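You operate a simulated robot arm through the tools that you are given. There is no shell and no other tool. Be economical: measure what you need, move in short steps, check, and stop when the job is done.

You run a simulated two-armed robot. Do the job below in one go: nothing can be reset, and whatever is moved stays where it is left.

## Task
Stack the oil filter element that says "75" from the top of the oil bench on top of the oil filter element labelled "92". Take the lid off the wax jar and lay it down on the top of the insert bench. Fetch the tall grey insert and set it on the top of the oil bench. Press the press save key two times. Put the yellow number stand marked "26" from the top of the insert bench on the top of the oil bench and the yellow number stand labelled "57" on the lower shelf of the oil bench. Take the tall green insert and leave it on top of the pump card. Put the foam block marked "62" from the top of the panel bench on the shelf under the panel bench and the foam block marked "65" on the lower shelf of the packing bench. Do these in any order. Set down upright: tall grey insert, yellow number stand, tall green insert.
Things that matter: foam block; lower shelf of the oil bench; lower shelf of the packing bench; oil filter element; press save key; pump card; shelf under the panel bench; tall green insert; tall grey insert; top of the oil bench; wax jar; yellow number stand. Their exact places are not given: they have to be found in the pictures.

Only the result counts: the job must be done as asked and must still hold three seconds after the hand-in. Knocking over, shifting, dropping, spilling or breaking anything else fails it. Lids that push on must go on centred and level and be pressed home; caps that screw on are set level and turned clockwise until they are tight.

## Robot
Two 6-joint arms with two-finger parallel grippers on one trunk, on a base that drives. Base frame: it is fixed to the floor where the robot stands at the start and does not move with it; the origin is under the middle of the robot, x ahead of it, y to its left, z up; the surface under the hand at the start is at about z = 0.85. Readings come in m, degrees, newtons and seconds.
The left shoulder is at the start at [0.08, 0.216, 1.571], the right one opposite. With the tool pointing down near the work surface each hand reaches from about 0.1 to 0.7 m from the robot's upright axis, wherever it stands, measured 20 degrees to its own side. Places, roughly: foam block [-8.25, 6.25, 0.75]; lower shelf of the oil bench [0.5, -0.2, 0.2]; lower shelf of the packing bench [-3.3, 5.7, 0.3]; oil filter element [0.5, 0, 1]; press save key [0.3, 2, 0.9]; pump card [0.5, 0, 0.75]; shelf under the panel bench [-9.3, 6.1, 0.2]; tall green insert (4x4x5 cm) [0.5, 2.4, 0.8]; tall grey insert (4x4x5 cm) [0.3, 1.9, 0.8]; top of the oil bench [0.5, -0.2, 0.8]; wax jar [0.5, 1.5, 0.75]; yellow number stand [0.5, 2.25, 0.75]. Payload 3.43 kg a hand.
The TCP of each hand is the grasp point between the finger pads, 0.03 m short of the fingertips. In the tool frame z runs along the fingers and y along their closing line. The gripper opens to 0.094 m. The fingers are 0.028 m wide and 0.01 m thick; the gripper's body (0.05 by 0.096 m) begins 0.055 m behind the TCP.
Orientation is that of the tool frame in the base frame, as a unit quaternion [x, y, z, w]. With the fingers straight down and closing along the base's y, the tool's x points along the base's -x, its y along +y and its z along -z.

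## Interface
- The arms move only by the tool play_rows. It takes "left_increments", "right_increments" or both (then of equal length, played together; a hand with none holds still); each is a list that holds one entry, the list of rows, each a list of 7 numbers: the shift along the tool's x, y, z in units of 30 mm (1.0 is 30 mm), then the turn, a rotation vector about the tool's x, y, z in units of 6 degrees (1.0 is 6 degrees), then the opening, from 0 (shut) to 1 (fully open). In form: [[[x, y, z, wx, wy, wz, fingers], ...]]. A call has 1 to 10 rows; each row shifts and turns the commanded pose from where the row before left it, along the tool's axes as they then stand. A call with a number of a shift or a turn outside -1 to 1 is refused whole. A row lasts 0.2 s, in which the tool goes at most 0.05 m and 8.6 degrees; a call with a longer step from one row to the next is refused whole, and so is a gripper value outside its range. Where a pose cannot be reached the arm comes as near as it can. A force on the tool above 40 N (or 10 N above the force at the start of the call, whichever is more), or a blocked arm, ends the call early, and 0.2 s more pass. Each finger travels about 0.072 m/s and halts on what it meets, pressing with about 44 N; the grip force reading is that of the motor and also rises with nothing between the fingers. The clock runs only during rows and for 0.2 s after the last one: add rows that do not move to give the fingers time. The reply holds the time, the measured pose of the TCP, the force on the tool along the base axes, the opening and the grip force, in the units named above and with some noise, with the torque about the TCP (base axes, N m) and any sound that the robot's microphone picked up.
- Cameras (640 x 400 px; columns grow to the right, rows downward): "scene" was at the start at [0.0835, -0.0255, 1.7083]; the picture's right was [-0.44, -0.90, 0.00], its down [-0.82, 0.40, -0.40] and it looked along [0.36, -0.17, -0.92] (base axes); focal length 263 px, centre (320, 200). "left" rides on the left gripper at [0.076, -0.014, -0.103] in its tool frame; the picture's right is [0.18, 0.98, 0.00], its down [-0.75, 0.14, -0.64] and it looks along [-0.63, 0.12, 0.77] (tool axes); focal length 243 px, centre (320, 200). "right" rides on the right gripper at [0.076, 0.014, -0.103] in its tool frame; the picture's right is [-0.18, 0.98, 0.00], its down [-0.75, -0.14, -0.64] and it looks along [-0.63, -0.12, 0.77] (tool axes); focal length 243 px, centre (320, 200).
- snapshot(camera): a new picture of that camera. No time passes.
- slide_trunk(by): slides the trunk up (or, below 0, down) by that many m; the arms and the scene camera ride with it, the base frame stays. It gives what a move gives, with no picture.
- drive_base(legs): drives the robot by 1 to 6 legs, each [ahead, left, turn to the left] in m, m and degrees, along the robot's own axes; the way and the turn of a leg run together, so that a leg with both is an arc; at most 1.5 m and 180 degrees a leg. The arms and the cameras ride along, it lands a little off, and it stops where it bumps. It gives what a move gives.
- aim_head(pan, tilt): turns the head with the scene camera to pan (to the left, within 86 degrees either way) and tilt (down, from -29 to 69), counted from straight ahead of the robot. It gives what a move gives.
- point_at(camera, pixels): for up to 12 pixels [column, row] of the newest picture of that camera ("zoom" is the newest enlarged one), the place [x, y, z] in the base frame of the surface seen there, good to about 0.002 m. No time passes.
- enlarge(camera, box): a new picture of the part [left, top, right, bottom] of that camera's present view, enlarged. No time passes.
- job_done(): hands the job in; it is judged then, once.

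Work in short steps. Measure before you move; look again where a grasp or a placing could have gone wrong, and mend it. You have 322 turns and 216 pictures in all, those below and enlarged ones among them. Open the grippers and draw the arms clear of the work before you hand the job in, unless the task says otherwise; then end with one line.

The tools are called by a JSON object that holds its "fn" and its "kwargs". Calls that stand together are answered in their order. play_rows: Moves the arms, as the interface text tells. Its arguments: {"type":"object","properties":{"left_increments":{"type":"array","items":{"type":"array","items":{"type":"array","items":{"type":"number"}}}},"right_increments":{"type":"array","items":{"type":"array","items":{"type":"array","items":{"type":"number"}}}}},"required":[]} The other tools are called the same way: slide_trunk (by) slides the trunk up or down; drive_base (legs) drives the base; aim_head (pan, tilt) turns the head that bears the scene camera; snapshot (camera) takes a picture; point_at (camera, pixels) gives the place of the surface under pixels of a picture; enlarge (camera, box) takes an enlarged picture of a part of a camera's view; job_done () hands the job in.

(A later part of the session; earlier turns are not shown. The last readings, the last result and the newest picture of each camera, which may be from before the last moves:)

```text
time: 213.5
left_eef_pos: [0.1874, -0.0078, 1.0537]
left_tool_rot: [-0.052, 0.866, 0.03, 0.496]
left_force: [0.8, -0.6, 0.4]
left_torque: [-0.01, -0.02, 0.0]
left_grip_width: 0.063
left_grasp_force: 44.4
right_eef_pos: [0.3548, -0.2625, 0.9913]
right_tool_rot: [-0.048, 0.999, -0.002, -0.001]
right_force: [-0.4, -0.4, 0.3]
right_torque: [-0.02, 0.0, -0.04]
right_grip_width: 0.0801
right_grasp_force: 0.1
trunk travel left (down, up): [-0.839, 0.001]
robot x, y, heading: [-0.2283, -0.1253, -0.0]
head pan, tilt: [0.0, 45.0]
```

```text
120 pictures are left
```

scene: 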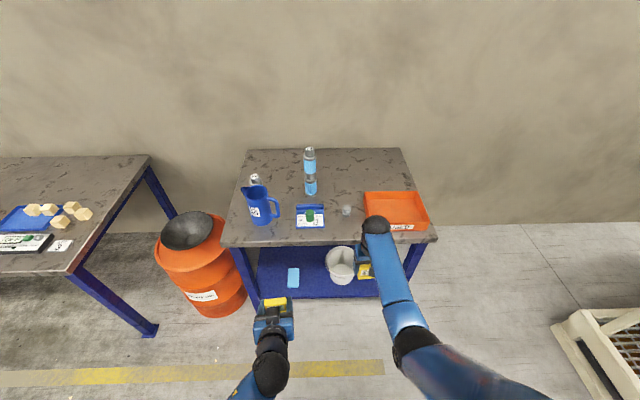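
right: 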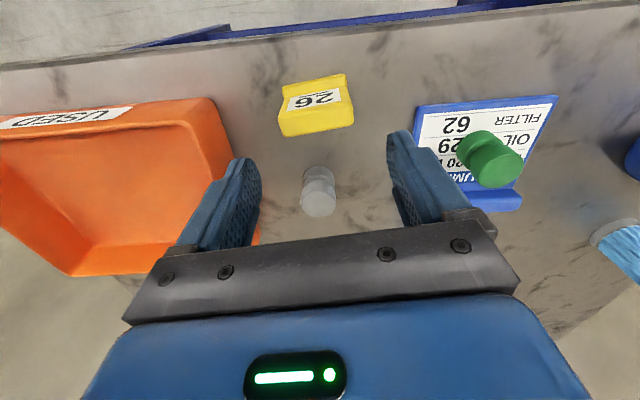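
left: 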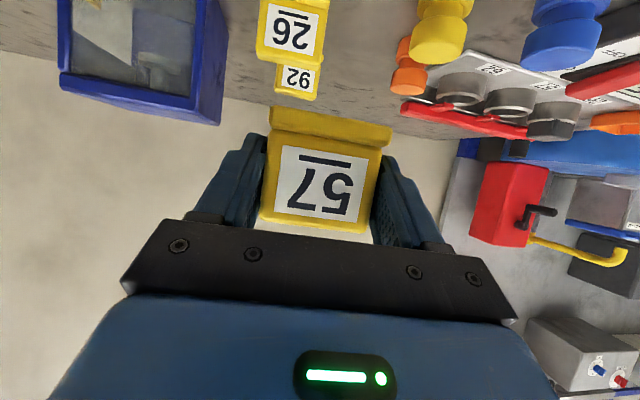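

26 stands well. For the lower shelf: back off, pull the right hand in, lower the trunk 0.57 m, and look.

{"fn": "drive_base", "kwargs": {"legs": [[-0.3, 0, 0]]}}

{"fn": "play_rows", "kwargs": {"right_increments": [[[1, -0.5, 0, 0, 0, 0, 1], [1, -0.5, 0, 0, 0, 0, 1], [1, -0.5, 0, 0, 0, 0, 1], [1, -0.5, 0, 0, 0, 0, 1], [1, -0.5, 0, 0, 0, 0, 1], [1, -0.5, 0, 0, 0, 0, 1], [1, -0.5, 0, 0, 0, 0, 1], [1, -0.5, 0, 0, 0, 0, 1]]]}}

{"fn": "slide_trunk", "kwargs": {"by": -0.57}}

{"fn": "aim_head", "kwargs": {"pan": 0, "tilt": 35}}

{"fn": "snapshot", "kwargs": {"camera": "scene"}}

```text
time: 215.6
left_eef_pos: [-0.1042, -0.0076, 1.0539]
left_tool_rot: [-0.053, 0.866, 0.03, 0.495]
left_force: [0.8, 0.0, 0.0]
left_torque: [-0.03, 0.02, 0.02]
left_grip_width: 0.0631
left_grasp_force: 43.3
right_eef_pos: [0.0626, -0.2632, 0.9898]
right_tool_rot: [-0.048, 0.999, -0.003, -0.001]
right_force: [0.4, -0.7, -0.5]
right_torque: [-0.01, 0.06, -0.02]
right_grip_width: 0.0799
right_grasp_force: 0.1
trunk travel left (down, up): [-0.839, 0.001]
robot x, y, heading: [-0.5168, -0.1291, 0.2]
head pan, tilt: [0.0, 45.0]
```

```text
time: 217.4
left_eef_pos: [-0.1079, -0.0072, 1.0549]
left_tool_rot: [-0.054, 0.865, 0.03, 0.497]
left_force: [-0.4, -0.5, -0.3]
left_torque: [0.01, -0.02, 0.0]
left_grip_width: 0.0628
left_grasp_force: 43.9
right_eef_pos: [-0.1697, -0.4051, 0.9921]
right_tool_rot: [-0.049, 0.999, -0.002, 0.0]
right_force: [0.7, -0.8, -0.7]
right_torque: [0.0, 0.01, 0.0]
right_grip_width: 0.0941
right_grasp_force: 0.1
trunk travel left (down, up): [-0.839, 0.001]
robot x, y, heading: [-0.5227, -0.1302, 0.0]
head pan, tilt: [0.0, 45.0]
```

```text
refused: -0.57 is not a number from -0.4 to 0.4
```

```text
time: 218.1
left_eef_pos: [-0.1069, -0.0081, 1.0536]
left_tool_rot: [-0.054, 0.866, 0.031, 0.497]
left_force: [0.1, 0.7, 0.5]
left_torque: [0.05, 0.02, 0.0]
left_grip_width: 0.0631
left_grasp_force: 43.9
right_eef_pos: [-0.169, -0.4045, 0.9932]
right_tool_rot: [-0.048, 0.999, -0.002, 0.0]
right_force: [0.6, -0.4, -0.3]
right_torque: [-0.02, -0.02, 0.01]
right_grip_width: 0.094
right_grasp_force: 0.0
trunk travel left (down, up): [-0.839, 0.001]
robot x, y, heading: [-0.5182, -0.124, 0.2]
head pan, tilt: [0.0, 35.0]
```

```text
119 pictures are left
```

scene: 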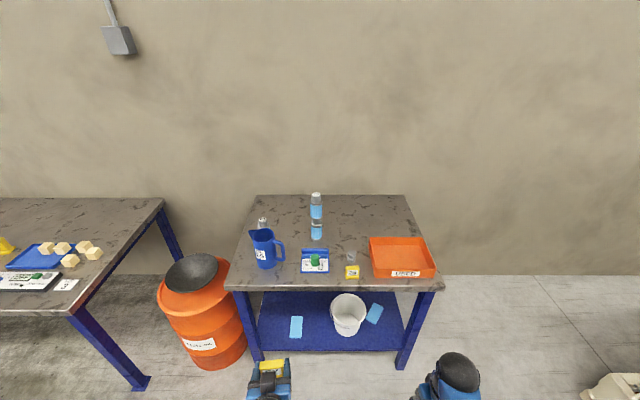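

Lower in two steps, then view the shelf.

{"fn": "slide_trunk", "kwargs": {"by": -0.3}}

{"fn": "slide_trunk", "kwargs": {"by": -0.27}}

{"fn": "snapshot", "kwargs": {"camera": "scene"}}

```text
time: 221.1
left_eef_pos: [-0.1067, -0.0075, 0.7539]
left_tool_rot: [-0.054, 0.865, 0.031, 0.497]
left_force: [0.8, -0.3, -0.7]
left_torque: [-0.03, 0.01, 0.02]
left_grip_width: 0.0628
left_grasp_force: 43.6
right_eef_pos: [-0.1689, -0.4057, 0.6931]
right_tool_rot: [-0.049, 0.999, -0.002, -0.001]
right_force: [1.2, -0.6, 0.7]
right_torque: [0.02, 0.01, -0.02]
right_grip_width: 0.094
right_grasp_force: 0.0
trunk travel left (down, up): [-0.539, 0.301]
robot x, y, heading: [-0.519, -0.127, -0.3]
head pan, tilt: [0.0, 35.0]
```

```text
time: 223.8
left_eef_pos: [-0.1072, -0.0067, 0.4843]
left_tool_rot: [-0.053, 0.865, 0.03, 0.498]
left_force: [0.3, -0.5, -0.1]
left_torque: [0.02, 0.01, 0.0]
left_grip_width: 0.0627
left_grasp_force: 43.9
right_eef_pos: [-0.1685, -0.4048, 0.4218]
right_tool_rot: [-0.048, 0.999, -0.002, -0.001]
right_force: [-0.4, 0.5, 0.0]
right_torque: [0.02, -0.03, -0.03]
right_grip_width: 0.0938
right_grasp_force: 0.1
trunk travel left (down, up): [-0.269, 0.571]
robot x, y, heading: [-0.5219, -0.1317, 0.3]
head pan, tilt: [0.0, 35.0]
```

```text
118 pictures are left
```

scene: 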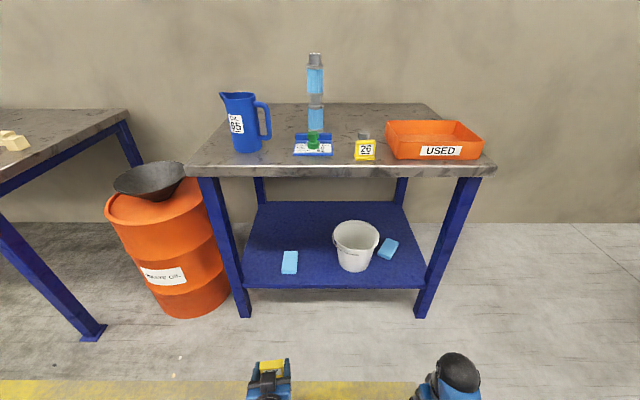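

{"fn": "point_at", "kwargs": {"camera": "scene", "pixels": [[290, 286], [290, 273], [283, 268], [298, 268], [298, 252], [338, 240], [352, 270], [315, 270], [335, 265], [262, 265], [318, 250], [410, 287]]}}

```text
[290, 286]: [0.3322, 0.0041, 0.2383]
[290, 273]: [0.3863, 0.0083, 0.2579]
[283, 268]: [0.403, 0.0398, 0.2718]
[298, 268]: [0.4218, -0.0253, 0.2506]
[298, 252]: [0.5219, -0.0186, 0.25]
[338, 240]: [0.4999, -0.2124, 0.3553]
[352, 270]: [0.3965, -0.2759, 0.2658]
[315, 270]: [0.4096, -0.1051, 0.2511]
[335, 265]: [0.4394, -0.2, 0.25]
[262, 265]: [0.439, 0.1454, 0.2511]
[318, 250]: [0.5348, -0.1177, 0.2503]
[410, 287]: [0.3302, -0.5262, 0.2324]
```

Shelf top z 0.250, front edge x 0.33; free spot around (0.42, -0.105) between sponge and bucket. Drive in.

{"fn": "drive_base", "kwargs": {"legs": [[0.3, -0.09, 0]]}}

{"fn": "snapshot", "kwargs": {"camera": "scene"}}

{"fn": "snapshot", "kwargs": {"camera": "left"}}

```text
time: 225.9
left_eef_pos: [0.1882, -0.099, 0.4841]
left_tool_rot: [-0.054, 0.865, 0.031, 0.497]
left_force: [-1.0, -0.4, -1.1]
left_torque: [0.03, 0.0, -0.02]
left_grip_width: 0.063
left_grasp_force: 44.2
right_eef_pos: [0.1274, -0.4964, 0.4229]
right_tool_rot: [-0.05, 0.999, -0.002, 0.0]
right_force: [0.4, -0.3, 0.1]
right_torque: [0.0, 0.01, -0.01]
right_grip_width: 0.0941
right_grasp_force: 0.0
trunk travel left (down, up): [-0.269, 0.571]
robot x, y, heading: [-0.2261, -0.2175, 0.2]
head pan, tilt: [0.0, 35.0]
```

```text
117 pictures are left
```

scene: 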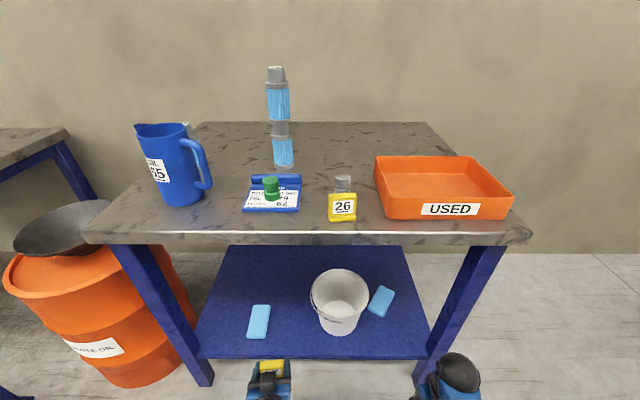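

```text
116 pictures are left
```

left: 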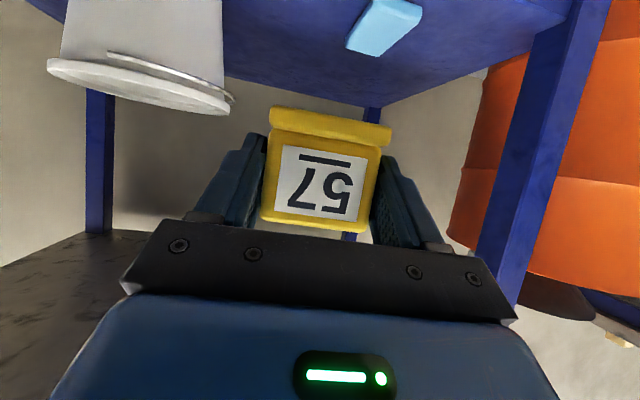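

Check the bucket rim and drive 9 cm more.

{"fn": "point_at", "kwargs": {"camera": "scene", "pixels": [[313, 292], [312, 285], [318, 320], [340, 272], [270, 308], [300, 320]]}}

{"fn": "drive_base", "kwargs": {"legs": [[0.08, 0.0, 0]]}}

```text
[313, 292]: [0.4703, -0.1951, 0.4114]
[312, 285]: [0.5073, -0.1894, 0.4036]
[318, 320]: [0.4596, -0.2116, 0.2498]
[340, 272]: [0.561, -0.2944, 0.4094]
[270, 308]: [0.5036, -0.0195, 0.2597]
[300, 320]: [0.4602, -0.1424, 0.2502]
```

```text
time: 227.0
left_eef_pos: [0.2668, -0.0969, 0.4841]
left_tool_rot: [-0.054, 0.866, 0.031, 0.496]
left_force: [-0.3, 0.0, -0.1]
left_torque: [-0.02, -0.02, 0.01]
left_grip_width: 0.0629
left_grasp_force: 44.0
right_eef_pos: [0.2068, -0.4955, 0.4233]
right_tool_rot: [-0.051, 0.999, -0.002, -0.002]
right_force: [-0.9, 0.3, 0.1]
right_torque: [-0.01, 0.01, -0.01]
right_grip_width: 0.0941
right_grasp_force: 0.0
trunk travel left (down, up): [-0.269, 0.571]
robot x, y, heading: [-0.1508, -0.218, 0.3]
head pan, tilt: [0.0, 35.0]
```

Reach in to (0.42, -0.10, 0.36).

{"fn": "play_rows", "kwargs": {"left_increments": [[[0.131, -0.092, 0.805, 0, 0, 0, 0.45], [0.131, -0.092, 0.805, 0, 0, 0, 0.45], [0.131, -0.092, 0.805, 0, 0, 0, 0.45], [0.131, -0.092, 0.805, 0, 0, 0, 0.45], [0.131, -0.092, 0.805, 0, 0, 0, 0.45], [0.131, -0.092, 0.805, 0, 0, 0, 0.45], [0.131, -0.092, 0.805, 0, 0, 0, 0.45], [0.131, -0.092, 0.805, 0, 0, 0, 0.45], [0, 0, 0, 0, 0, 0, 0.45]]]}}

{"fn": "snapshot", "kwargs": {"camera": "left"}}

{"fn": "snapshot", "kwargs": {"camera": "scene"}}

```text
time: 229.0
left_eef_pos: [0.4193, -0.1002, 0.3598]
left_tool_rot: [-0.055, 0.866, 0.031, 0.496]
left_force: [0.2, 0.5, 0.0]
left_torque: [0.03, 0.01, -0.01]
left_grip_width: 0.0628
left_grasp_force: 43.9
right_eef_pos: [0.2062, -0.4963, 0.4229]
right_tool_rot: [-0.05, 0.999, -0.002, -0.002]
right_force: [-0.3, -0.8, 0.3]
right_torque: [0.03, 0.0, -0.01]
right_grip_width: 0.0938
right_grasp_force: 0.1
trunk travel left (down, up): [-0.269, 0.571]
robot x, y, heading: [-0.1488, -0.2178, 0.4]
head pan, tilt: [0.0, 35.0]
```

```text
115 pictures are left
```

left: 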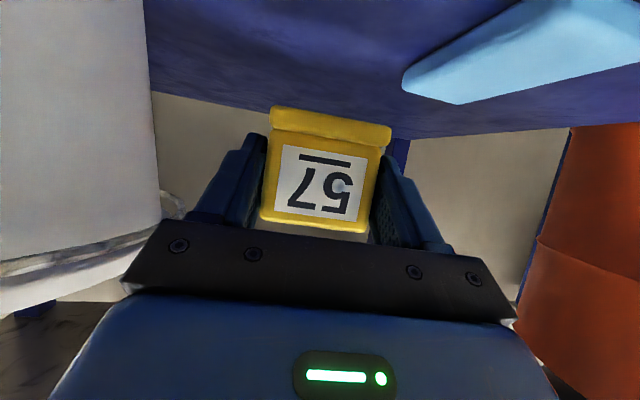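

```text
114 pictures are left
```

scene: 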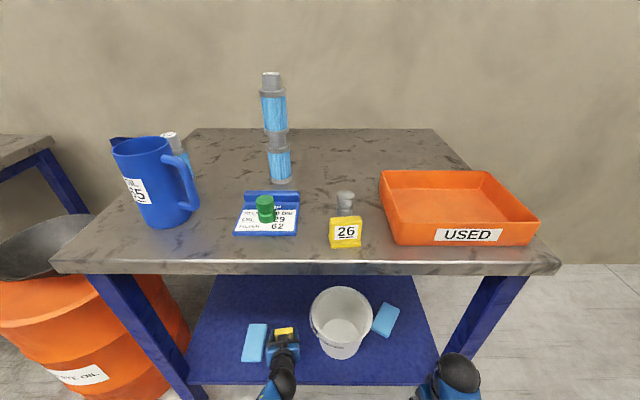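

Between sponge and bucket. Lower 65 mm.

{"fn": "play_rows", "kwargs": {"left_increments": [[[0.5, 0, 0.29, 0, 0, 0, 0.45], [0.5, 0, 0.29, 0, 0, 0, 0.45], [0.5, 0, 0.29, 0, 0, 0, 0.45], [0.38, 0, 0.22, 0, 0, 0, 0.45], [0, 0, 0, 0, 0, 0, 0.45]]]}}

{"fn": "play_rows", "kwargs": {"left_increments": [[[0.06, 0, 0.035, 0, 0, 0, 0.45], [0.06, 0, 0.035, 0, 0, 0, 0.45], [0.06, 0, 0.035, 0, 0, 0, 0.45], [0, 0, 0, 0, 0, 0, 0.45]]]}}

```text
time: 230.2
left_eef_pos: [0.4186, -0.1014, 0.2926]
left_tool_rot: [-0.054, 0.866, 0.03, 0.497]
left_force: [0.9, 0.0, 0.0]
left_torque: [-0.03, -0.02, -0.02]
left_grip_width: 0.0629
left_grasp_force: 43.9
right_eef_pos: [0.2069, -0.4959, 0.4222]
right_tool_rot: [-0.05, 0.999, -0.002, -0.001]
right_force: [0.2, 0.3, 0.7]
right_torque: [-0.01, -0.02, 0.0]
right_grip_width: 0.0941
right_grasp_force: 0.2
trunk travel left (down, up): [-0.269, 0.571]
robot x, y, heading: [-0.1442, -0.2224, 0.3]
head pan, tilt: [0.0, 35.0]
```

```text
time: 231.2
left_eef_pos: [0.4184, -0.1, 0.2884]
left_tool_rot: [-0.054, 0.865, 0.03, 0.497]
left_force: [-0.5, 0.3, -1.8]
left_torque: [0.0, 0.05, -0.01]
left_grip_width: 0.063
left_grasp_force: 43.7
right_eef_pos: [0.2065, -0.4957, 0.4231]
right_tool_rot: [-0.051, 0.999, -0.002, -0.001]
right_force: [0.1, 0.7, 0.8]
right_torque: [0.0, 0.03, -0.02]
right_grip_width: 0.0943
right_grasp_force: 0.1
trunk travel left (down, up): [-0.269, 0.571]
robot x, y, heading: [-0.148, -0.2234, 0.4]
head pan, tilt: [0.0, 35.0]
```

{"fn": "play_rows", "kwargs": {"left_increments": [[[0.05, 0, 0.03, 0, 0, 0, 0.45], [0.05, 0, 0.03, 0, 0, 0, 0.45], [0, 0, 0, 0, 0, 0, 0.45]]]}}

```text
time: 232.0
left_eef_pos: [0.4197, -0.1008, 0.2862]
left_tool_rot: [-0.054, 0.865, 0.031, 0.497]
left_force: [-0.7, 1.2, 7.2]
left_torque: [-0.18, 0.04, 0.01]
left_grip_width: 0.0629
left_grasp_force: 44.0
right_eef_pos: [0.2057, -0.4952, 0.4212]
right_tool_rot: [-0.051, 0.999, -0.002, -0.001]
right_force: [0.1, -0.8, 0.4]
right_torque: [0.0, -0.01, -0.02]
right_grip_width: 0.0941
right_grasp_force: 0.0
trunk travel left (down, up): [-0.269, 0.571]
robot x, y, heading: [-0.1452, -0.2218, 0.3]
head pan, tilt: [0.0, 35.0]
```

Contact at 0.286. Release and back out along the fingers.

{"fn": "play_rows", "kwargs": {"left_increments": [[[-0.02, 0, -0.01, 0, 0, 0, 0.45], [0, 0, 0, 0, 0, 0, 0.65], [0, 0, 0, 0, 0, 0, 0.85], [0, 0, 0, 0, 0, 0, 0.85], [0, 0, -0.5, 0, 0, 0, 0.85], [0, 0, -0.8, 0, 0, 0, 0.85], [0, 0, -0.9, 0, 0, 0, 0.85], [0, 0, -0.9, 0, 0, 0, 0.85], [0, 0, -0.9, 0, 0, 0, 0.85]]]}}

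{"fn": "snapshot", "kwargs": {"camera": "left"}}

```text
time: 234.0
left_eef_pos: [0.316, -0.1138, 0.3461]
left_tool_rot: [-0.055, 0.866, 0.032, 0.497]
left_force: [-0.3, 0.4, 0.1]
left_torque: [0.01, 0.0, 0.03]
left_grip_width: 0.0798
left_grasp_force: 0.1
right_eef_pos: [0.2056, -0.4938, 0.424]
right_tool_rot: [-0.05, 0.999, -0.001, -0.001]
right_force: [1.3, -0.3, -0.3]
right_torque: [-0.01, 0.01, 0.0]
right_grip_width: 0.0939
right_grasp_force: 0.1
trunk travel left (down, up): [-0.269, 0.571]
robot x, y, heading: [-0.1472, -0.2218, -0.0]
head pan, tilt: [0.0, 35.0]
```

```text
113 pictures are left
```

left: 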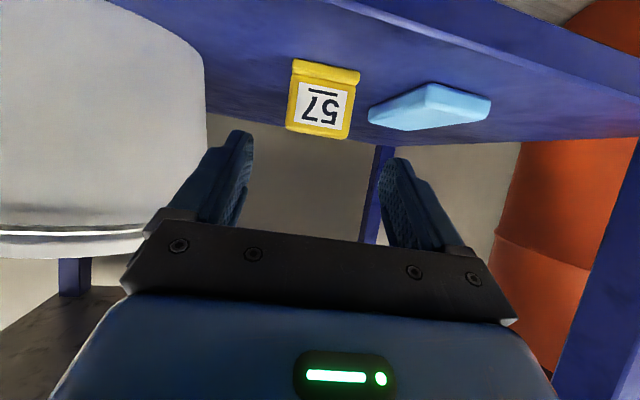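

57 stands on the shelf. Back out, raise the trunk, and turn to look toward the far benches.

{"fn": "drive_base", "kwargs": {"legs": [[-0.45, 0, 0]]}}

{"fn": "slide_trunk", "kwargs": {"by": 0.3}}

{"fn": "slide_trunk", "kwargs": {"by": 0.26}}

{"fn": "drive_base", "kwargs": {"legs": [[0, 0, 90]]}}

{"fn": "aim_head", "kwargs": {"pan": 45, "tilt": 12}}

{"fn": "snapshot", "kwargs": {"camera": "scene"}}

```text
time: 236.7
left_eef_pos: [-0.1374, -0.1177, 0.3463]
left_tool_rot: [-0.053, 0.865, 0.031, 0.498]
left_force: [0.6, 0.1, 0.1]
left_torque: [-0.01, -0.03, -0.02]
left_grip_width: 0.0799
left_grasp_force: 0.1
right_eef_pos: [-0.2483, -0.4989, 0.4221]
right_tool_rot: [-0.048, 0.999, -0.002, 0.0]
right_force: [0.3, -0.1, 0.2]
right_torque: [0.0, 0.0, 0.02]
right_grip_width: 0.0938
right_grasp_force: 0.0
trunk travel left (down, up): [-0.269, 0.571]
robot x, y, heading: [-0.5965, -0.2209, -0.1]
head pan, tilt: [0.0, 35.0]
```

```text
time: 239.7
left_eef_pos: [-0.1367, -0.1187, 0.6457]
left_tool_rot: [-0.053, 0.866, 0.031, 0.497]
left_force: [-0.9, -0.5, -0.1]
left_torque: [0.02, -0.02, -0.01]
left_grip_width: 0.0798
left_grasp_force: 0.0
right_eef_pos: [-0.2487, -0.4995, 0.7222]
right_tool_rot: [-0.048, 0.999, -0.001, -0.001]
right_force: [0.0, -0.5, -0.1]
right_torque: [0.01, -0.02, 0.01]
right_grip_width: 0.094
right_grasp_force: 0.1
trunk travel left (down, up): [-0.569, 0.271]
robot x, y, heading: [-0.5972, -0.2212, 0.1]
head pan, tilt: [0.0, 35.0]
```

```text
time: 242.4
left_eef_pos: [-0.1372, -0.1192, 0.9068]
left_tool_rot: [-0.053, 0.866, 0.03, 0.497]
left_force: [-0.1, -0.2, 0.3]
left_torque: [-0.01, -0.04, 0.03]
left_grip_width: 0.0799
left_grasp_force: 0.1
right_eef_pos: [-0.2472, -0.4985, 0.9821]
right_tool_rot: [-0.048, 0.999, -0.001, 0.0]
right_force: [-0.7, -0.1, 0.1]
right_torque: [-0.02, 0.01, 0.02]
right_grip_width: 0.0942
right_grasp_force: 0.0
trunk travel left (down, up): [-0.829, 0.011]
robot x, y, heading: [-0.5991, -0.2226, -0.1]
head pan, tilt: [0.0, 35.0]
```

```text
time: 246.5
left_eef_pos: [-0.68, 0.2464, 0.9046]
left_tool_rot: [0.635, -0.591, -0.364, -0.339]
left_force: [0.6, -0.5, -0.2]
left_torque: [0.01, -0.02, 0.0]
left_grip_width: 0.08
left_grasp_force: 0.2
right_eef_pos: [-0.3059, 0.1157, 0.9835]
right_tool_rot: [0.724, -0.69, 0.002, -0.001]
right_force: [0.1, 0.1, 0.4]
right_torque: [0.0, 0.0, 0.0]
right_grip_width: 0.0941
right_grasp_force: 0.2
trunk travel left (down, up): [-0.829, 0.011]
robot x, y, heading: [-0.5965, -0.2205, 87.3]
head pan, tilt: [0.0, 35.0]
```

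```text
time: 247.6
left_eef_pos: [-0.6811, 0.2449, 0.9051]
left_tool_rot: [0.635, -0.591, -0.364, -0.34]
left_force: [0.1, 0.2, -0.3]
left_torque: [-0.02, -0.02, 0.02]
left_grip_width: 0.08
left_grasp_force: 0.1
right_eef_pos: [-0.3052, 0.116, 0.9823]
right_tool_rot: [0.723, -0.69, 0.003, 0.0]
right_force: [0.1, 0.3, 0.8]
right_torque: [0.0, 0.04, -0.01]
right_grip_width: 0.0938
right_grasp_force: 0.1
trunk travel left (down, up): [-0.829, 0.011]
robot x, y, heading: [-0.5987, -0.2237, 87.4]
head pan, tilt: [45.0, 12.0]
```

```text
112 pictures are left
```

scene: 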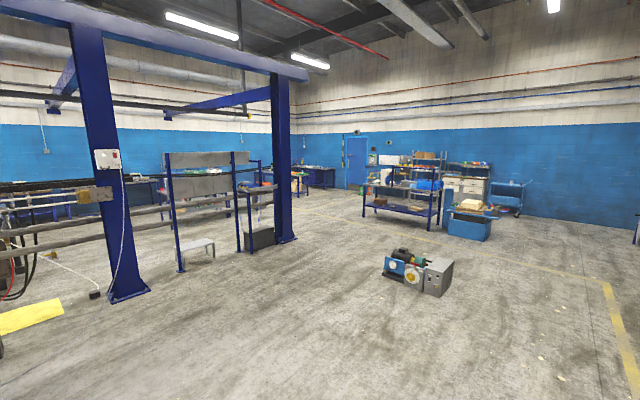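

{"fn": "point_at", "kwargs": {"camera": "scene", "pixels": [[440, 292], [128, 298], [282, 242], [178, 268], [405, 232], [470, 238], [470, 205], [400, 210], [320, 185], [300, 185], [390, 195], [258, 245]]}}

{"fn": "enlarge", "kwargs": {"camera": "scene", "box": [280, 120, 540, 270]}}

```text
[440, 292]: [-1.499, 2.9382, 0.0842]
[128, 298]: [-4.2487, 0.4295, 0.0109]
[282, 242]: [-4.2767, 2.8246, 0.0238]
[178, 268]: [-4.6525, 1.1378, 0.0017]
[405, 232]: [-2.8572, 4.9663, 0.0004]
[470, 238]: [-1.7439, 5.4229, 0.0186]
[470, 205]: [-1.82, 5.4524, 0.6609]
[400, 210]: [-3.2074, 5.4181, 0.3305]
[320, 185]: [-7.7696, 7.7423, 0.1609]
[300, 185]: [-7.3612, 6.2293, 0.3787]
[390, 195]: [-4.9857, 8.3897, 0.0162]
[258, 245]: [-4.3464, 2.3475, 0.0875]
```

```text
2.46 times, centred on (410, 195) of scene
```

zoom: 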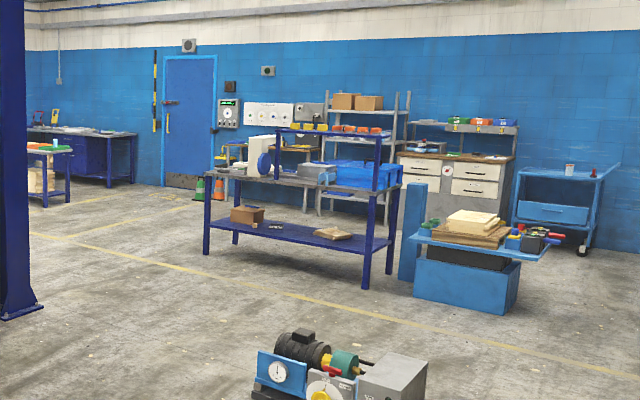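

Route: north to y≈3.9 between pump set and packing bench, then west. Drive the first part.

{"fn": "drive_base", "kwargs": {"legs": [[0, 0, 2.6], [1.4, 0, 0], [1.4, 0, 0], [1.3, 0, 0], [0, 0, 90]]}}

{"fn": "aim_head", "kwargs": {"pan": 0, "tilt": 15}}

{"fn": "snapshot", "kwargs": {"camera": "scene"}}

```text
time: 271.3
left_eef_pos: [-1.0206, 3.7547, 0.9063]
left_tool_rot: [0.867, 0.04, -0.497, 0.023]
left_force: [0.8, -0.7, -0.1]
left_torque: [0.02, -0.01, 0.02]
left_grip_width: 0.08
left_grasp_force: 0.0
right_eef_pos: [-0.8967, 4.1324, 0.9819]
right_tool_rot: [0.999, 0.034, 0.001, -0.002]
right_force: [0.8, 0.6, 0.0]
right_torque: [-0.02, 0.02, -0.01]
right_grip_width: 0.0938
right_grasp_force: 0.0
trunk travel left (down, up): [-0.829, 0.011]
robot x, y, heading: [-0.5545, 3.8424, 178.2]
head pan, tilt: [45.0, 12.0]
```

```text
time: 272.5
left_eef_pos: [-1.0206, 3.7554, 0.9058]
left_tool_rot: [0.866, 0.039, -0.497, 0.023]
left_force: [0.1, -1.2, -0.3]
left_torque: [0.01, 0.01, -0.03]
left_grip_width: 0.0798
left_grasp_force: 0.0
right_eef_pos: [-0.8954, 4.1318, 0.9824]
right_tool_rot: [0.999, 0.033, 0.001, -0.002]
right_force: [0.5, 0.6, 0.3]
right_torque: [-0.02, 0.01, 0.0]
right_grip_width: 0.0942
right_grasp_force: 0.0
trunk travel left (down, up): [-0.829, 0.011]
robot x, y, heading: [-0.5564, 3.8419, 178.3]
head pan, tilt: [0.0, 15.0]
```

```text
110 pictures are left
```

scene: 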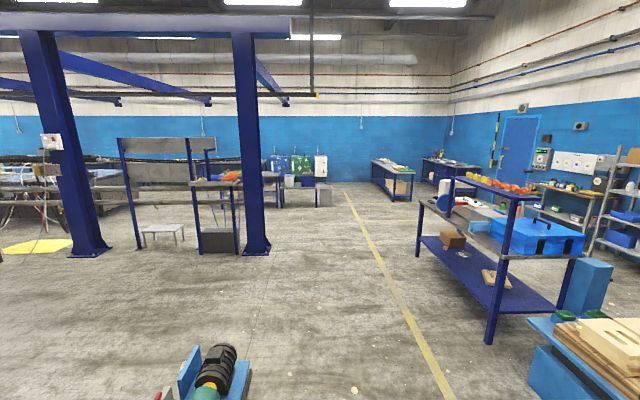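

Way west is clear. Measure the far benches.

{"fn": "point_at", "kwargs": {"camera": "scene", "pixels": [[392, 170], [375, 178], [408, 190], [392, 198], [440, 170], [490, 335], [418, 255], [460, 262], [455, 240], [220, 380], [270, 252], [470, 275]]}}

{"fn": "enlarge", "kwargs": {"camera": "scene", "box": [340, 130, 500, 230]}}

```text
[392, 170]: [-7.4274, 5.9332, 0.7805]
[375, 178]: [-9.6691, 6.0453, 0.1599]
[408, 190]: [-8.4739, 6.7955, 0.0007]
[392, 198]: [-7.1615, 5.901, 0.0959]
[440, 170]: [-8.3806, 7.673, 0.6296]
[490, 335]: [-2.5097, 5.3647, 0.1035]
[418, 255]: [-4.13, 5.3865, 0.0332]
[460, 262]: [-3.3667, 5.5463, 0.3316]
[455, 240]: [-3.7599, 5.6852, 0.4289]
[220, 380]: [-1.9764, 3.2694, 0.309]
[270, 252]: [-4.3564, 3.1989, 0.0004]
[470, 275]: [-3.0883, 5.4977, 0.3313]
```

```text
4.00 times, centred on (420, 180) of scene
```

zoom: 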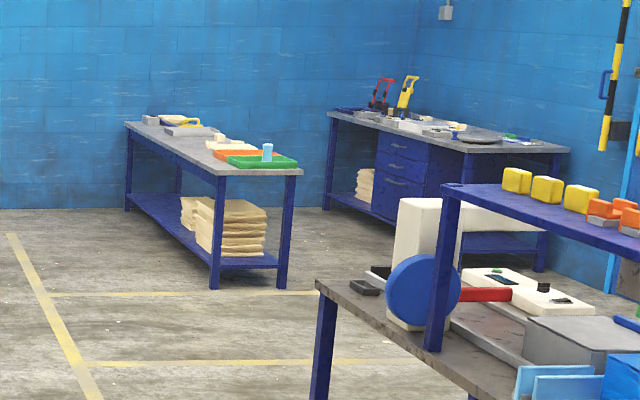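

Panel bench runs x≈-10…-7.1, front at y≈5.8. Drive west to x≈-8.1 and turn to face it.

{"fn": "drive_base", "kwargs": {"legs": [[1.5, 0, 1.7], [1.5, 0, 0], [1.5, 0, 0], [1.5, 0, 0], [1.5, 0, 0], [0, 0, -90]]}}

{"fn": "snapshot", "kwargs": {"camera": "scene"}}

```text
time: 299.7
left_eef_pos: [-6.8338, 3.9005, 0.9032]
left_tool_rot: [0.867, 0.029, -0.496, 0.017]
left_force: [-1.0, 0.0, -1.1]
left_torque: [-0.01, 0.04, -0.02]
left_grip_width: 0.0801
left_grasp_force: 0.0
right_eef_pos: [-6.7021, 4.2737, 0.9809]
right_tool_rot: [1.0, 0.022, 0.002, -0.003]
right_force: [-0.2, 1.1, -1.0]
right_torque: [-0.03, 0.01, -0.01]
right_grip_width: 0.0942
right_grasp_force: 0.0
trunk travel left (down, up): [-0.829, 0.011]
robot x, y, heading: [-6.3642, 3.9762, 177.2]
head pan, tilt: [0.0, 15.0]
stopped in leg 4: the robot was blocked; the commanded pose is now the measured one
```

```text
108 pictures are left
```

scene: 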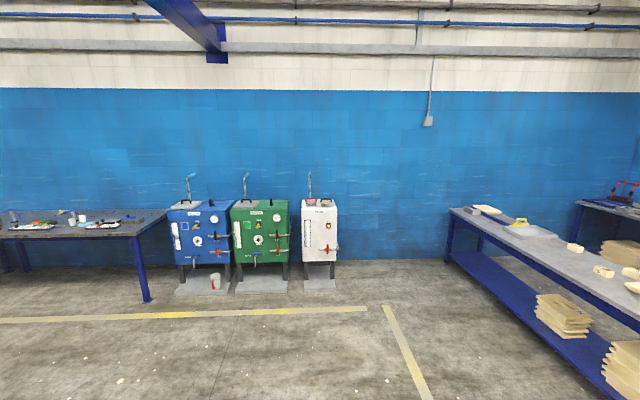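

Blocked at x≈-6.36; look down to see what it is.

{"fn": "aim_head", "kwargs": {"pan": 0, "tilt": 60}}

{"fn": "snapshot", "kwargs": {"camera": "scene"}}

{"fn": "aim_head", "kwargs": {"pan": 60, "tilt": 45}}

{"fn": "snapshot", "kwargs": {"camera": "scene"}}

{"fn": "aim_head", "kwargs": {"pan": -60, "tilt": 45}}

{"fn": "snapshot", "kwargs": {"camera": "scene"}}

```text
time: 300.8
left_eef_pos: [-6.8294, 3.8999, 0.9058]
left_tool_rot: [0.866, 0.031, -0.498, 0.018]
left_force: [1.1, 0.3, 0.2]
left_torque: [0.02, 0.02, -0.01]
left_grip_width: 0.08
left_grasp_force: 0.0
right_eef_pos: [-6.6982, 4.275, 0.9835]
right_tool_rot: [1.0, 0.021, 0.0, -0.002]
right_force: [0.4, -0.2, -0.4]
right_torque: [0.02, 0.06, 0.0]
right_grip_width: 0.094
right_grasp_force: 0.0
trunk travel left (down, up): [-0.829, 0.011]
robot x, y, heading: [-6.3613, 3.9777, 177.0]
head pan, tilt: [0.0, 60.0]
```

```text
107 pictures are left
```

scene: 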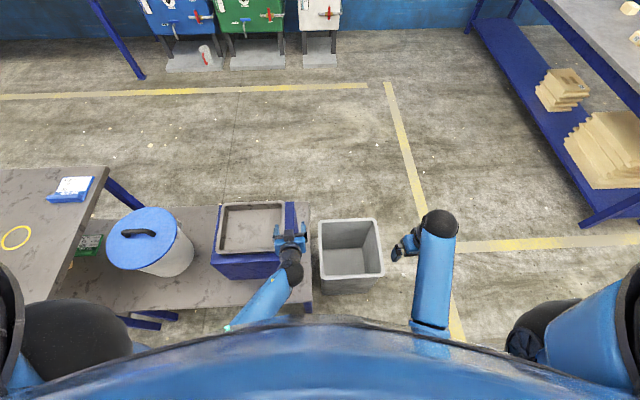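

```text
time: 302.1
left_eef_pos: [-6.8291, 3.901, 0.9064]
left_tool_rot: [0.867, 0.03, -0.497, 0.017]
left_force: [-0.6, -0.1, -0.3]
left_torque: [0.02, 0.02, 0.03]
left_grip_width: 0.0799
left_grasp_force: 0.1
right_eef_pos: [-6.6979, 4.2749, 0.9834]
right_tool_rot: [1.0, 0.022, 0.0, -0.001]
right_force: [-0.3, 0.0, 0.3]
right_torque: [0.04, -0.03, 0.0]
right_grip_width: 0.094
right_grasp_force: 0.1
trunk travel left (down, up): [-0.829, 0.011]
robot x, y, heading: [-6.3634, 3.9789, 176.9]
head pan, tilt: [60.0, 45.0]
```

```text
106 pictures are left
```

scene: 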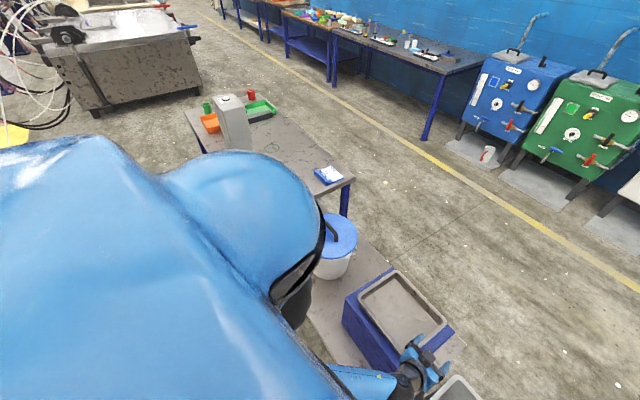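

```text
time: 304.1
left_eef_pos: [-6.8301, 3.9011, 0.9052]
left_tool_rot: [0.867, 0.029, -0.497, 0.017]
left_force: [-0.7, -0.5, 0.4]
left_torque: [0.04, -0.05, -0.01]
left_grip_width: 0.0796
left_grasp_force: 0.1
right_eef_pos: [-6.6988, 4.2749, 0.983]
right_tool_rot: [1.0, 0.022, 0.002, -0.002]
right_force: [-0.1, -1.3, -0.5]
right_torque: [0.02, 0.02, 0.02]
right_grip_width: 0.094
right_grasp_force: 0.0
trunk travel left (down, up): [-0.829, 0.011]
robot x, y, heading: [-6.3604, 3.9797, 176.8]
head pan, tilt: [-60.0, 45.0]
```

```text
105 pictures are left
```

scene: 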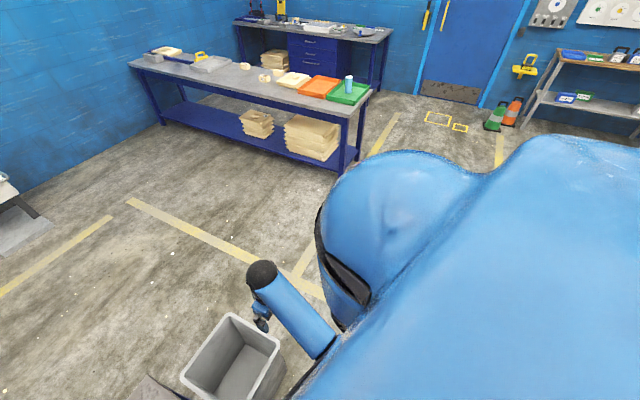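

I touched a low bench/bin directly ahead. I'll back off and pass on the north side; measure bin and panel bench first.

{"fn": "point_at", "kwargs": {"camera": "scene", "pixels": [[182, 380], [232, 318], [278, 345], [145, 100], [368, 95], [340, 165], [165, 122], [272, 78], [245, 66], [295, 80], [200, 60], [240, 130]]}}

{"fn": "drive_base", "kwargs": {"legs": [[-0.3, 0, 0], [0, -0.85, 3]]}}

{"fn": "aim_head", "kwargs": {"pan": 0, "tilt": 50}}

{"fn": "snapshot", "kwargs": {"camera": "scene"}}

```text
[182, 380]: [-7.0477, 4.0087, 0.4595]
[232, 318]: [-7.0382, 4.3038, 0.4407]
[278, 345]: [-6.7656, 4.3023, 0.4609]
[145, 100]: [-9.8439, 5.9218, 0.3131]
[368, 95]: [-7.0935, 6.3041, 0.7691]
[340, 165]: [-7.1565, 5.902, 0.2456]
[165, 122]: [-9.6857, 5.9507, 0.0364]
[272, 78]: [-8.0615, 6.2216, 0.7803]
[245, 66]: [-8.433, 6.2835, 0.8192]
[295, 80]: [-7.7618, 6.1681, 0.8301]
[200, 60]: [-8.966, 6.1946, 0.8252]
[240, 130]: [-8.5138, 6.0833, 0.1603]
```

```text
time: 310.2
left_eef_pos: [-6.5093, 4.7019, 0.9056]
left_tool_rot: [0.866, 0.057, -0.496, 0.033]
left_force: [0.3, 1.0, 0.0]
left_torque: [0.04, 0.03, -0.01]
left_grip_width: 0.0801
left_grasp_force: 0.1
right_eef_pos: [-6.4025, 5.0844, 0.9827]
right_tool_rot: [0.999, 0.053, 0.001, -0.003]
right_force: [0.1, -0.6, -0.1]
right_torque: [0.03, -0.01, 0.01]
right_grip_width: 0.0939
right_grasp_force: 0.0
trunk travel left (down, up): [-0.829, 0.011]
robot x, y, heading: [-6.0469, 4.8122, -179.3]
head pan, tilt: [-60.0, 45.0]
```

```text
time: 311.5
left_eef_pos: [-6.5101, 4.7034, 0.9051]
left_tool_rot: [0.866, 0.057, -0.497, 0.032]
left_force: [0.4, -0.4, -0.5]
left_torque: [-0.01, 0.02, 0.01]
left_grip_width: 0.08
left_grasp_force: 0.0
right_eef_pos: [-6.4013, 5.0854, 0.9814]
right_tool_rot: [0.999, 0.052, 0.001, -0.002]
right_force: [0.0, 0.4, 0.2]
right_torque: [-0.01, 0.01, -0.08]
right_grip_width: 0.094
right_grasp_force: 0.0
trunk travel left (down, up): [-0.829, 0.011]
robot x, y, heading: [-6.0498, 4.8101, -179.6]
head pan, tilt: [0.0, 50.0]
```

```text
104 pictures are left
```

scene: 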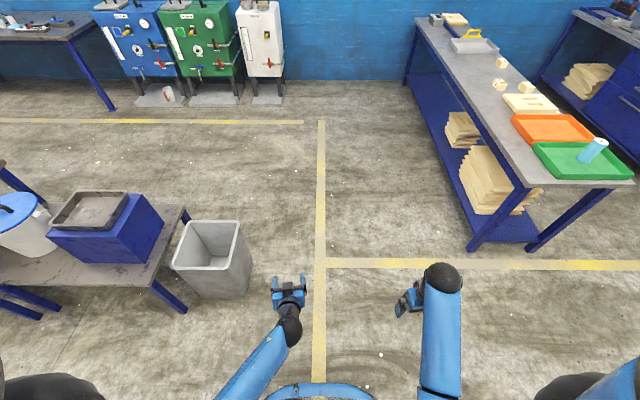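

Clear lane at y≈4.8. Drive 2.1 m west and turn to face the panel bench.

{"fn": "drive_base", "kwargs": {"legs": [[1.1, 0, -0.5], [1.0, 0, 0], [0, 0, -90]]}}

{"fn": "aim_head", "kwargs": {"pan": 0, "tilt": 35}}

{"fn": "snapshot", "kwargs": {"camera": "scene"}}

```text
time: 325.7
left_eef_pos: [-8.2394, 5.2815, 0.9042]
left_tool_rot: [0.65, -0.574, -0.373, -0.33]
left_force: [0.4, 1.0, 0.7]
left_torque: [0.03, -0.06, -0.03]
left_grip_width: 0.0801
left_grasp_force: 0.0
right_eef_pos: [-7.8577, 5.1701, 0.9831]
right_tool_rot: [0.74, -0.673, 0.003, -0.001]
right_force: [0.2, 0.3, -0.6]
right_torque: [0.0, 0.0, -0.01]
right_grip_width: 0.094
right_grasp_force: 0.0
trunk travel left (down, up): [-0.829, 0.011]
robot x, y, heading: [-8.1346, 4.8217, 90.3]
head pan, tilt: [0.0, 50.0]
```

```text
time: 326.4
left_eef_pos: [-8.2386, 5.2806, 0.9061]
left_tool_rot: [0.65, -0.574, -0.373, -0.329]
left_force: [-1.0, -0.7, 0.3]
left_torque: [0.0, 0.02, -0.01]
left_grip_width: 0.0799
left_grasp_force: 0.1
right_eef_pos: [-7.8584, 5.1706, 0.9828]
right_tool_rot: [0.74, -0.672, 0.002, -0.001]
right_force: [-0.4, -0.2, 0.8]
right_torque: [-0.02, 0.01, 0.01]
right_grip_width: 0.0938
right_grasp_force: 0.0
trunk travel left (down, up): [-0.829, 0.011]
robot x, y, heading: [-8.133, 4.8211, 90.0]
head pan, tilt: [0.0, 35.0]
```

```text
103 pictures are left
```

scene: 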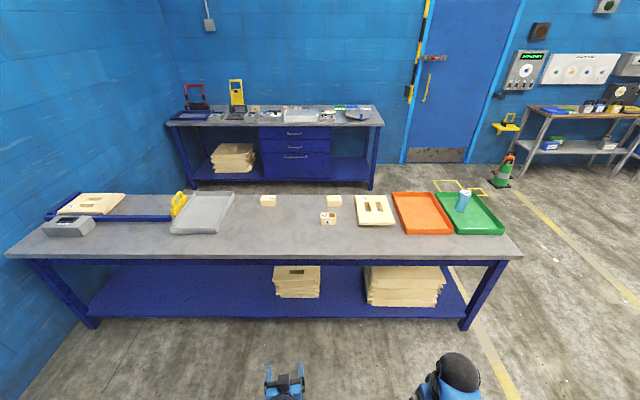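

{"fn": "enlarge", "kwargs": {"camera": "scene", "box": [240, 180, 410, 245]}}

{"fn": "point_at", "kwargs": {"camera": "scene", "pixels": [[268, 197], [333, 198], [329, 214], [327, 225], [260, 204], [275, 204], [322, 222], [335, 222], [240, 300], [200, 290], [345, 290], [240, 318]]}}

```text
3.76 times, centred on (325, 212) of scene
```

zoom: 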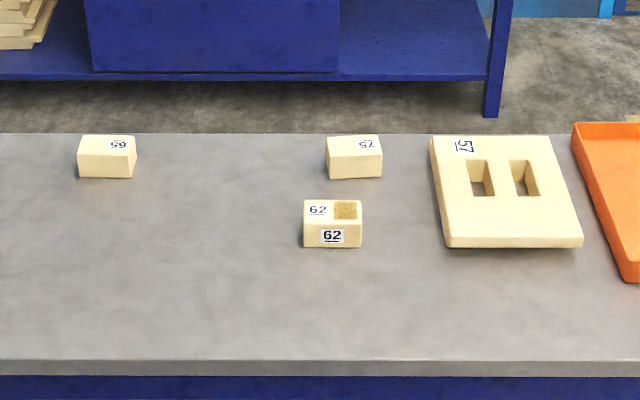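

```text
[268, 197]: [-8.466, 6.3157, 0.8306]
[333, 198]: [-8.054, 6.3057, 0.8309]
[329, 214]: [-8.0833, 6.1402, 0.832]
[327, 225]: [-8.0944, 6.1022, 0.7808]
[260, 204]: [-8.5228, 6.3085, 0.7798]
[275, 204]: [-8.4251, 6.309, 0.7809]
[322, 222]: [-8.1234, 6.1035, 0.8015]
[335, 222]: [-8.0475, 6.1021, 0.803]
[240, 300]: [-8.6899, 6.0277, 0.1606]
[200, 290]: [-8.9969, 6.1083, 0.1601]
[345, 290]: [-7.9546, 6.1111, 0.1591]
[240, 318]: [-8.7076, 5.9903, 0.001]
```

Foam 62 ≈ (-8.085, 6.13), foam 65 ≈ (-8.47, 6.31), tops 0.83. In free space I straighten both hands: right pitched 60° with zero yaw, left yaw corrected.

{"fn": "play_rows", "kwargs": {"right_increments": [[[-0.9, 0, 0, 0, 0, 0.45, 1], [-0.9, 0, 0, 0, 0, 0.45, 1], [-0.9, 0, 0, 0, 0, 0, 1], [-0.9, 0, 0, 0, 0, 0, 1], [-0.9, 0, 0, 0, 0, 0, 1], [0, 0, 0, 0, -1, 0, 1], [0, 0, 0, 0, -1, 0, 1], [0, 0, 0, 0, -1, 0, 1], [0, 0, 0, 0, -1, 0, 1], [0, 0, 0, 0, -1, 0, 1]]], "left_increments": [[[0, 0, 0, 0.5, 0, 0.29, 1], [0, 0, 0, 0.5, 0, 0.29, 1], [0, 0, 0, 0, 0, 0, 1], [0, 0, 0, 0, 0, 0, 1], [0, 0, 0, 0, 0, 0, 1], [0, 0, 0, 0, 0, 0, 1], [0, 0, 0, 0, 0, 0, 1], [0, 0, 0, 0, 0, 0, 1], [0, 0, 0, 0, 0, 0, 1], [0, 0, 0, 0, 0, 0, 1]]]}}

{"fn": "play_rows", "kwargs": {"right_increments": [[[0, 0, 0, 0, -1, 0, 1], [0, 0, 0, 0, -1, 0, 1], [0, 0, 0, 0, -1, 0, 1], [0, 0, 0, 0, -1, 0, 1], [0, 0, 0, 0, -1, 0, 1], [0, 0, 0, 0, 0, 0, 1]]]}}

{"fn": "drive_base", "kwargs": {"legs": [[0.5, 0.13, 0]]}}

{"fn": "snapshot", "kwargs": {"camera": "scene"}}

```text
time: 328.6
left_eef_pos: [-8.2393, 5.2811, 0.9071]
left_tool_rot: [0.614, -0.612, -0.354, -0.351]
left_force: [-0.4, -0.5, -0.8]
left_torque: [-0.02, -0.01, -0.01]
left_grip_width: 0.0941
left_grasp_force: 0.0
right_eef_pos: [-7.8621, 5.3055, 0.9837]
right_tool_rot: [0.685, -0.681, -0.182, -0.185]
right_force: [0.3, -0.2, -0.2]
right_torque: [-0.06, -0.01, 0.03]
right_grip_width: 0.094
right_grasp_force: 0.1
trunk travel left (down, up): [-0.829, 0.011]
robot x, y, heading: [-8.1333, 4.8206, 90.1]
head pan, tilt: [0.0, 35.0]
```

```text
time: 330.0
left_eef_pos: [-8.2389, 5.2822, 0.9064]
left_tool_rot: [0.614, -0.613, -0.352, -0.352]
left_force: [-0.2, -0.4, -0.3]
left_torque: [0.0, 0.0, 0.0]
left_grip_width: 0.094
left_grasp_force: 0.1
right_eef_pos: [-7.8619, 5.306, 0.9818]
right_tool_rot: [0.614, -0.611, -0.352, -0.355]
right_force: [-0.1, 1.1, 0.6]
right_torque: [-0.01, 0.01, -0.01]
right_grip_width: 0.0939
right_grasp_force: 0.0
trunk travel left (down, up): [-0.829, 0.011]
robot x, y, heading: [-8.1379, 4.8215, 90.0]
head pan, tilt: [0.0, 35.0]
```

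```text
time: 333.1
left_eef_pos: [-8.3693, 5.7875, 0.9064]
left_tool_rot: [0.614, -0.612, -0.353, -0.351]
left_force: [-0.4, 0.3, 0.7]
left_torque: [0.04, 0.01, 0.0]
left_grip_width: 0.0941
left_grasp_force: 0.0
right_eef_pos: [-7.994, 5.8134, 0.9846]
right_tool_rot: [0.615, -0.61, -0.353, -0.353]
right_force: [0.6, -0.4, -0.6]
right_torque: [0.02, -0.02, -0.01]
right_grip_width: 0.0939
right_grasp_force: 0.0
trunk travel left (down, up): [-0.829, 0.011]
robot x, y, heading: [-8.2661, 5.3262, 90.5]
head pan, tilt: [0.0, 35.0]
```

```text
101 pictures are left
```

scene: 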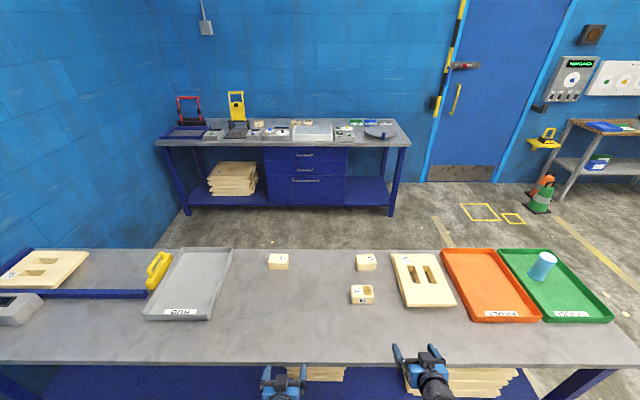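

{"fn": "enlarge", "kwargs": {"camera": "scene", "box": [250, 240, 390, 310]}}

```text
4.57 times, centred on (320, 275) of scene
```

zoom: 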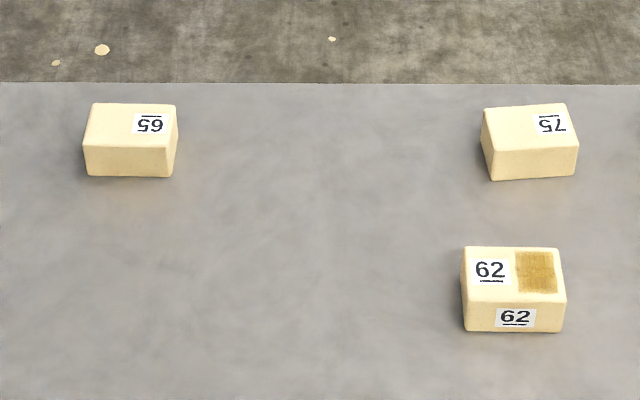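

The left block is "65" (label seen upside-down, underline on top), right ones 75 and 62. Measure corners.

{"fn": "point_at", "kwargs": {"camera": "zoom", "pixels": [[88, 145], [172, 146], [95, 106], [175, 106], [130, 125], [130, 172], [466, 300], [564, 300], [466, 250], [558, 250], [513, 275], [513, 328]]}}

{"fn": "point_at", "kwargs": {"camera": "scene", "pixels": [[320, 360], [200, 360], [480, 360]]}}

```text
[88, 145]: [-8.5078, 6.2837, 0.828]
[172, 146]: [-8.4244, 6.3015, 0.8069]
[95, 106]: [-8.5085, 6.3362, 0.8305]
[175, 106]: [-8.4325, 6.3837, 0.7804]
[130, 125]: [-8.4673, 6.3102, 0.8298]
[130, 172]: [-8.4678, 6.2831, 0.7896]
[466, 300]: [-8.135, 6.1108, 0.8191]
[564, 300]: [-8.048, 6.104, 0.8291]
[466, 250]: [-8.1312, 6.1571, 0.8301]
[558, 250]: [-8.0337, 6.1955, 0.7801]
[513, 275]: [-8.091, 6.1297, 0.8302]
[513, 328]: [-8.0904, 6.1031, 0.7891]
```

```text
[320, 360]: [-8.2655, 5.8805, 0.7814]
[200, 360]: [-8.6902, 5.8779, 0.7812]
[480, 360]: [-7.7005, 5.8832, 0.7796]
```

Blocks are ~0.083 wide, just within the 0.094 opening. Drive forward 0.27 to reach both.

{"fn": "drive_base", "kwargs": {"legs": [[0.25, 0, -0.3]]}}

{"fn": "snapshot", "kwargs": {"camera": "right"}}

{"fn": "snapshot", "kwargs": {"camera": "left"}}

```text
time: 334.9
left_eef_pos: [-8.3687, 6.035, 0.9065]
left_tool_rot: [0.613, -0.612, -0.354, -0.353]
left_force: [0.4, -0.7, 0.0]
left_torque: [0.01, 0.01, 0.0]
left_grip_width: 0.0939
left_grasp_force: 0.1
right_eef_pos: [-7.9905, 6.0586, 0.9838]
right_tool_rot: [0.613, -0.611, -0.353, -0.354]
right_force: [0.8, -0.8, -0.3]
right_torque: [-0.03, -0.02, -0.01]
right_grip_width: 0.094
right_grasp_force: 0.1
trunk travel left (down, up): [-0.829, 0.011]
robot x, y, heading: [-8.2662, 5.5753, 89.9]
head pan, tilt: [0.0, 35.0]
```

```text
99 pictures are left
```

right: 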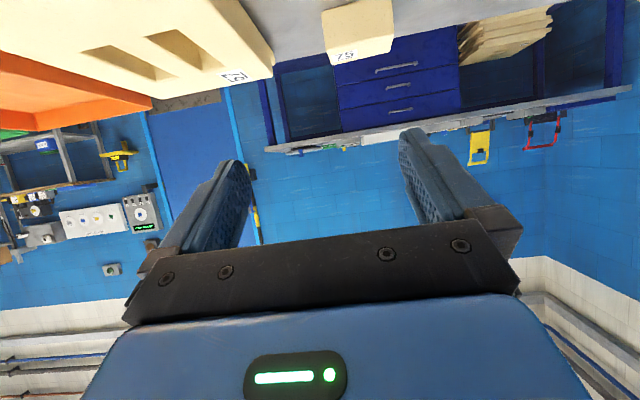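

```text
98 pictures are left
```

left: 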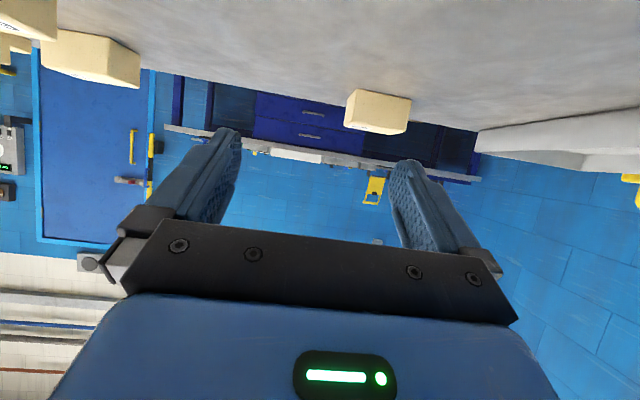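

Right hand to the pre-grasp in front of 62.

{"fn": "play_rows", "kwargs": {"right_increments": [[[0.772, 0.67, 0.222, 0, 0, 0, 1], [0.772, 0.67, 0.222, 0, 0, 0, 1], [0.772, 0.67, 0.222, 0, 0, 0, 1], [0.772, 0.67, 0.222, 0, 0, 0, 1], [0.772, 0.67, 0.222, 0, 0, 0, 1], [0, 0, 0, 0, 0, 0, 1]]]}}

{"fn": "snapshot", "kwargs": {"camera": "right"}}

{"fn": "enlarge", "kwargs": {"camera": "scene", "box": [250, 290, 430, 400]}}

```text
time: 336.3
left_eef_pos: [-8.3686, 6.0376, 0.9056]
left_tool_rot: [-0.613, 0.614, 0.351, 0.352]
left_force: [0.3, -0.2, 0.7]
left_torque: [-0.01, 0.01, 0.01]
left_grip_width: 0.0939
left_grasp_force: 0.0
right_eef_pos: [-8.0901, 6.0319, 0.8637]
right_tool_rot: [0.614, -0.612, -0.352, -0.354]
right_force: [0.1, -0.1, 0.1]
right_torque: [0.0, -0.01, 0.0]
right_grip_width: 0.0939
right_grasp_force: 0.0
trunk travel left (down, up): [-0.829, 0.011]
robot x, y, heading: [-8.2663, 5.5747, 90.0]
head pan, tilt: [0.0, 35.0]
```

```text
97 pictures are left
```

right: 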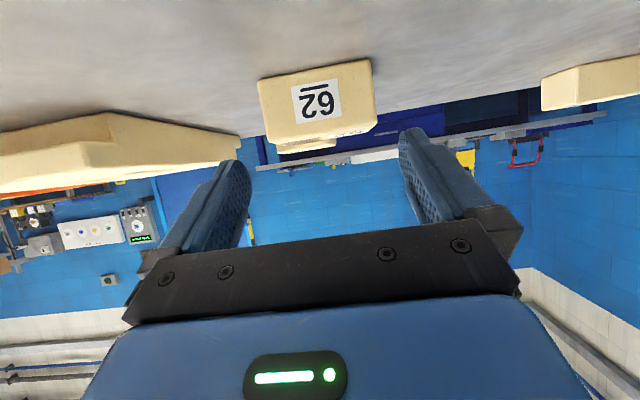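

```text
3.56 times, centred on (340, 345) of scene
```

zoom: 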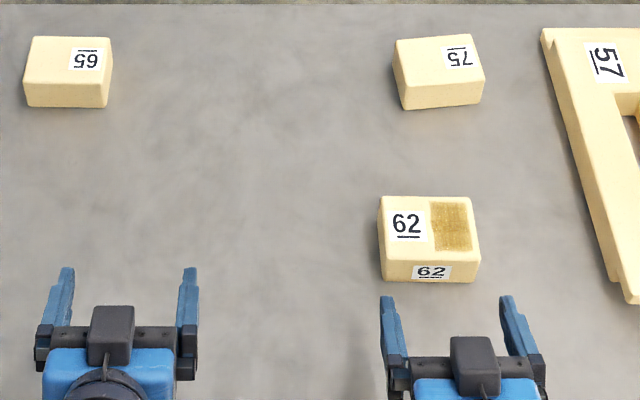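

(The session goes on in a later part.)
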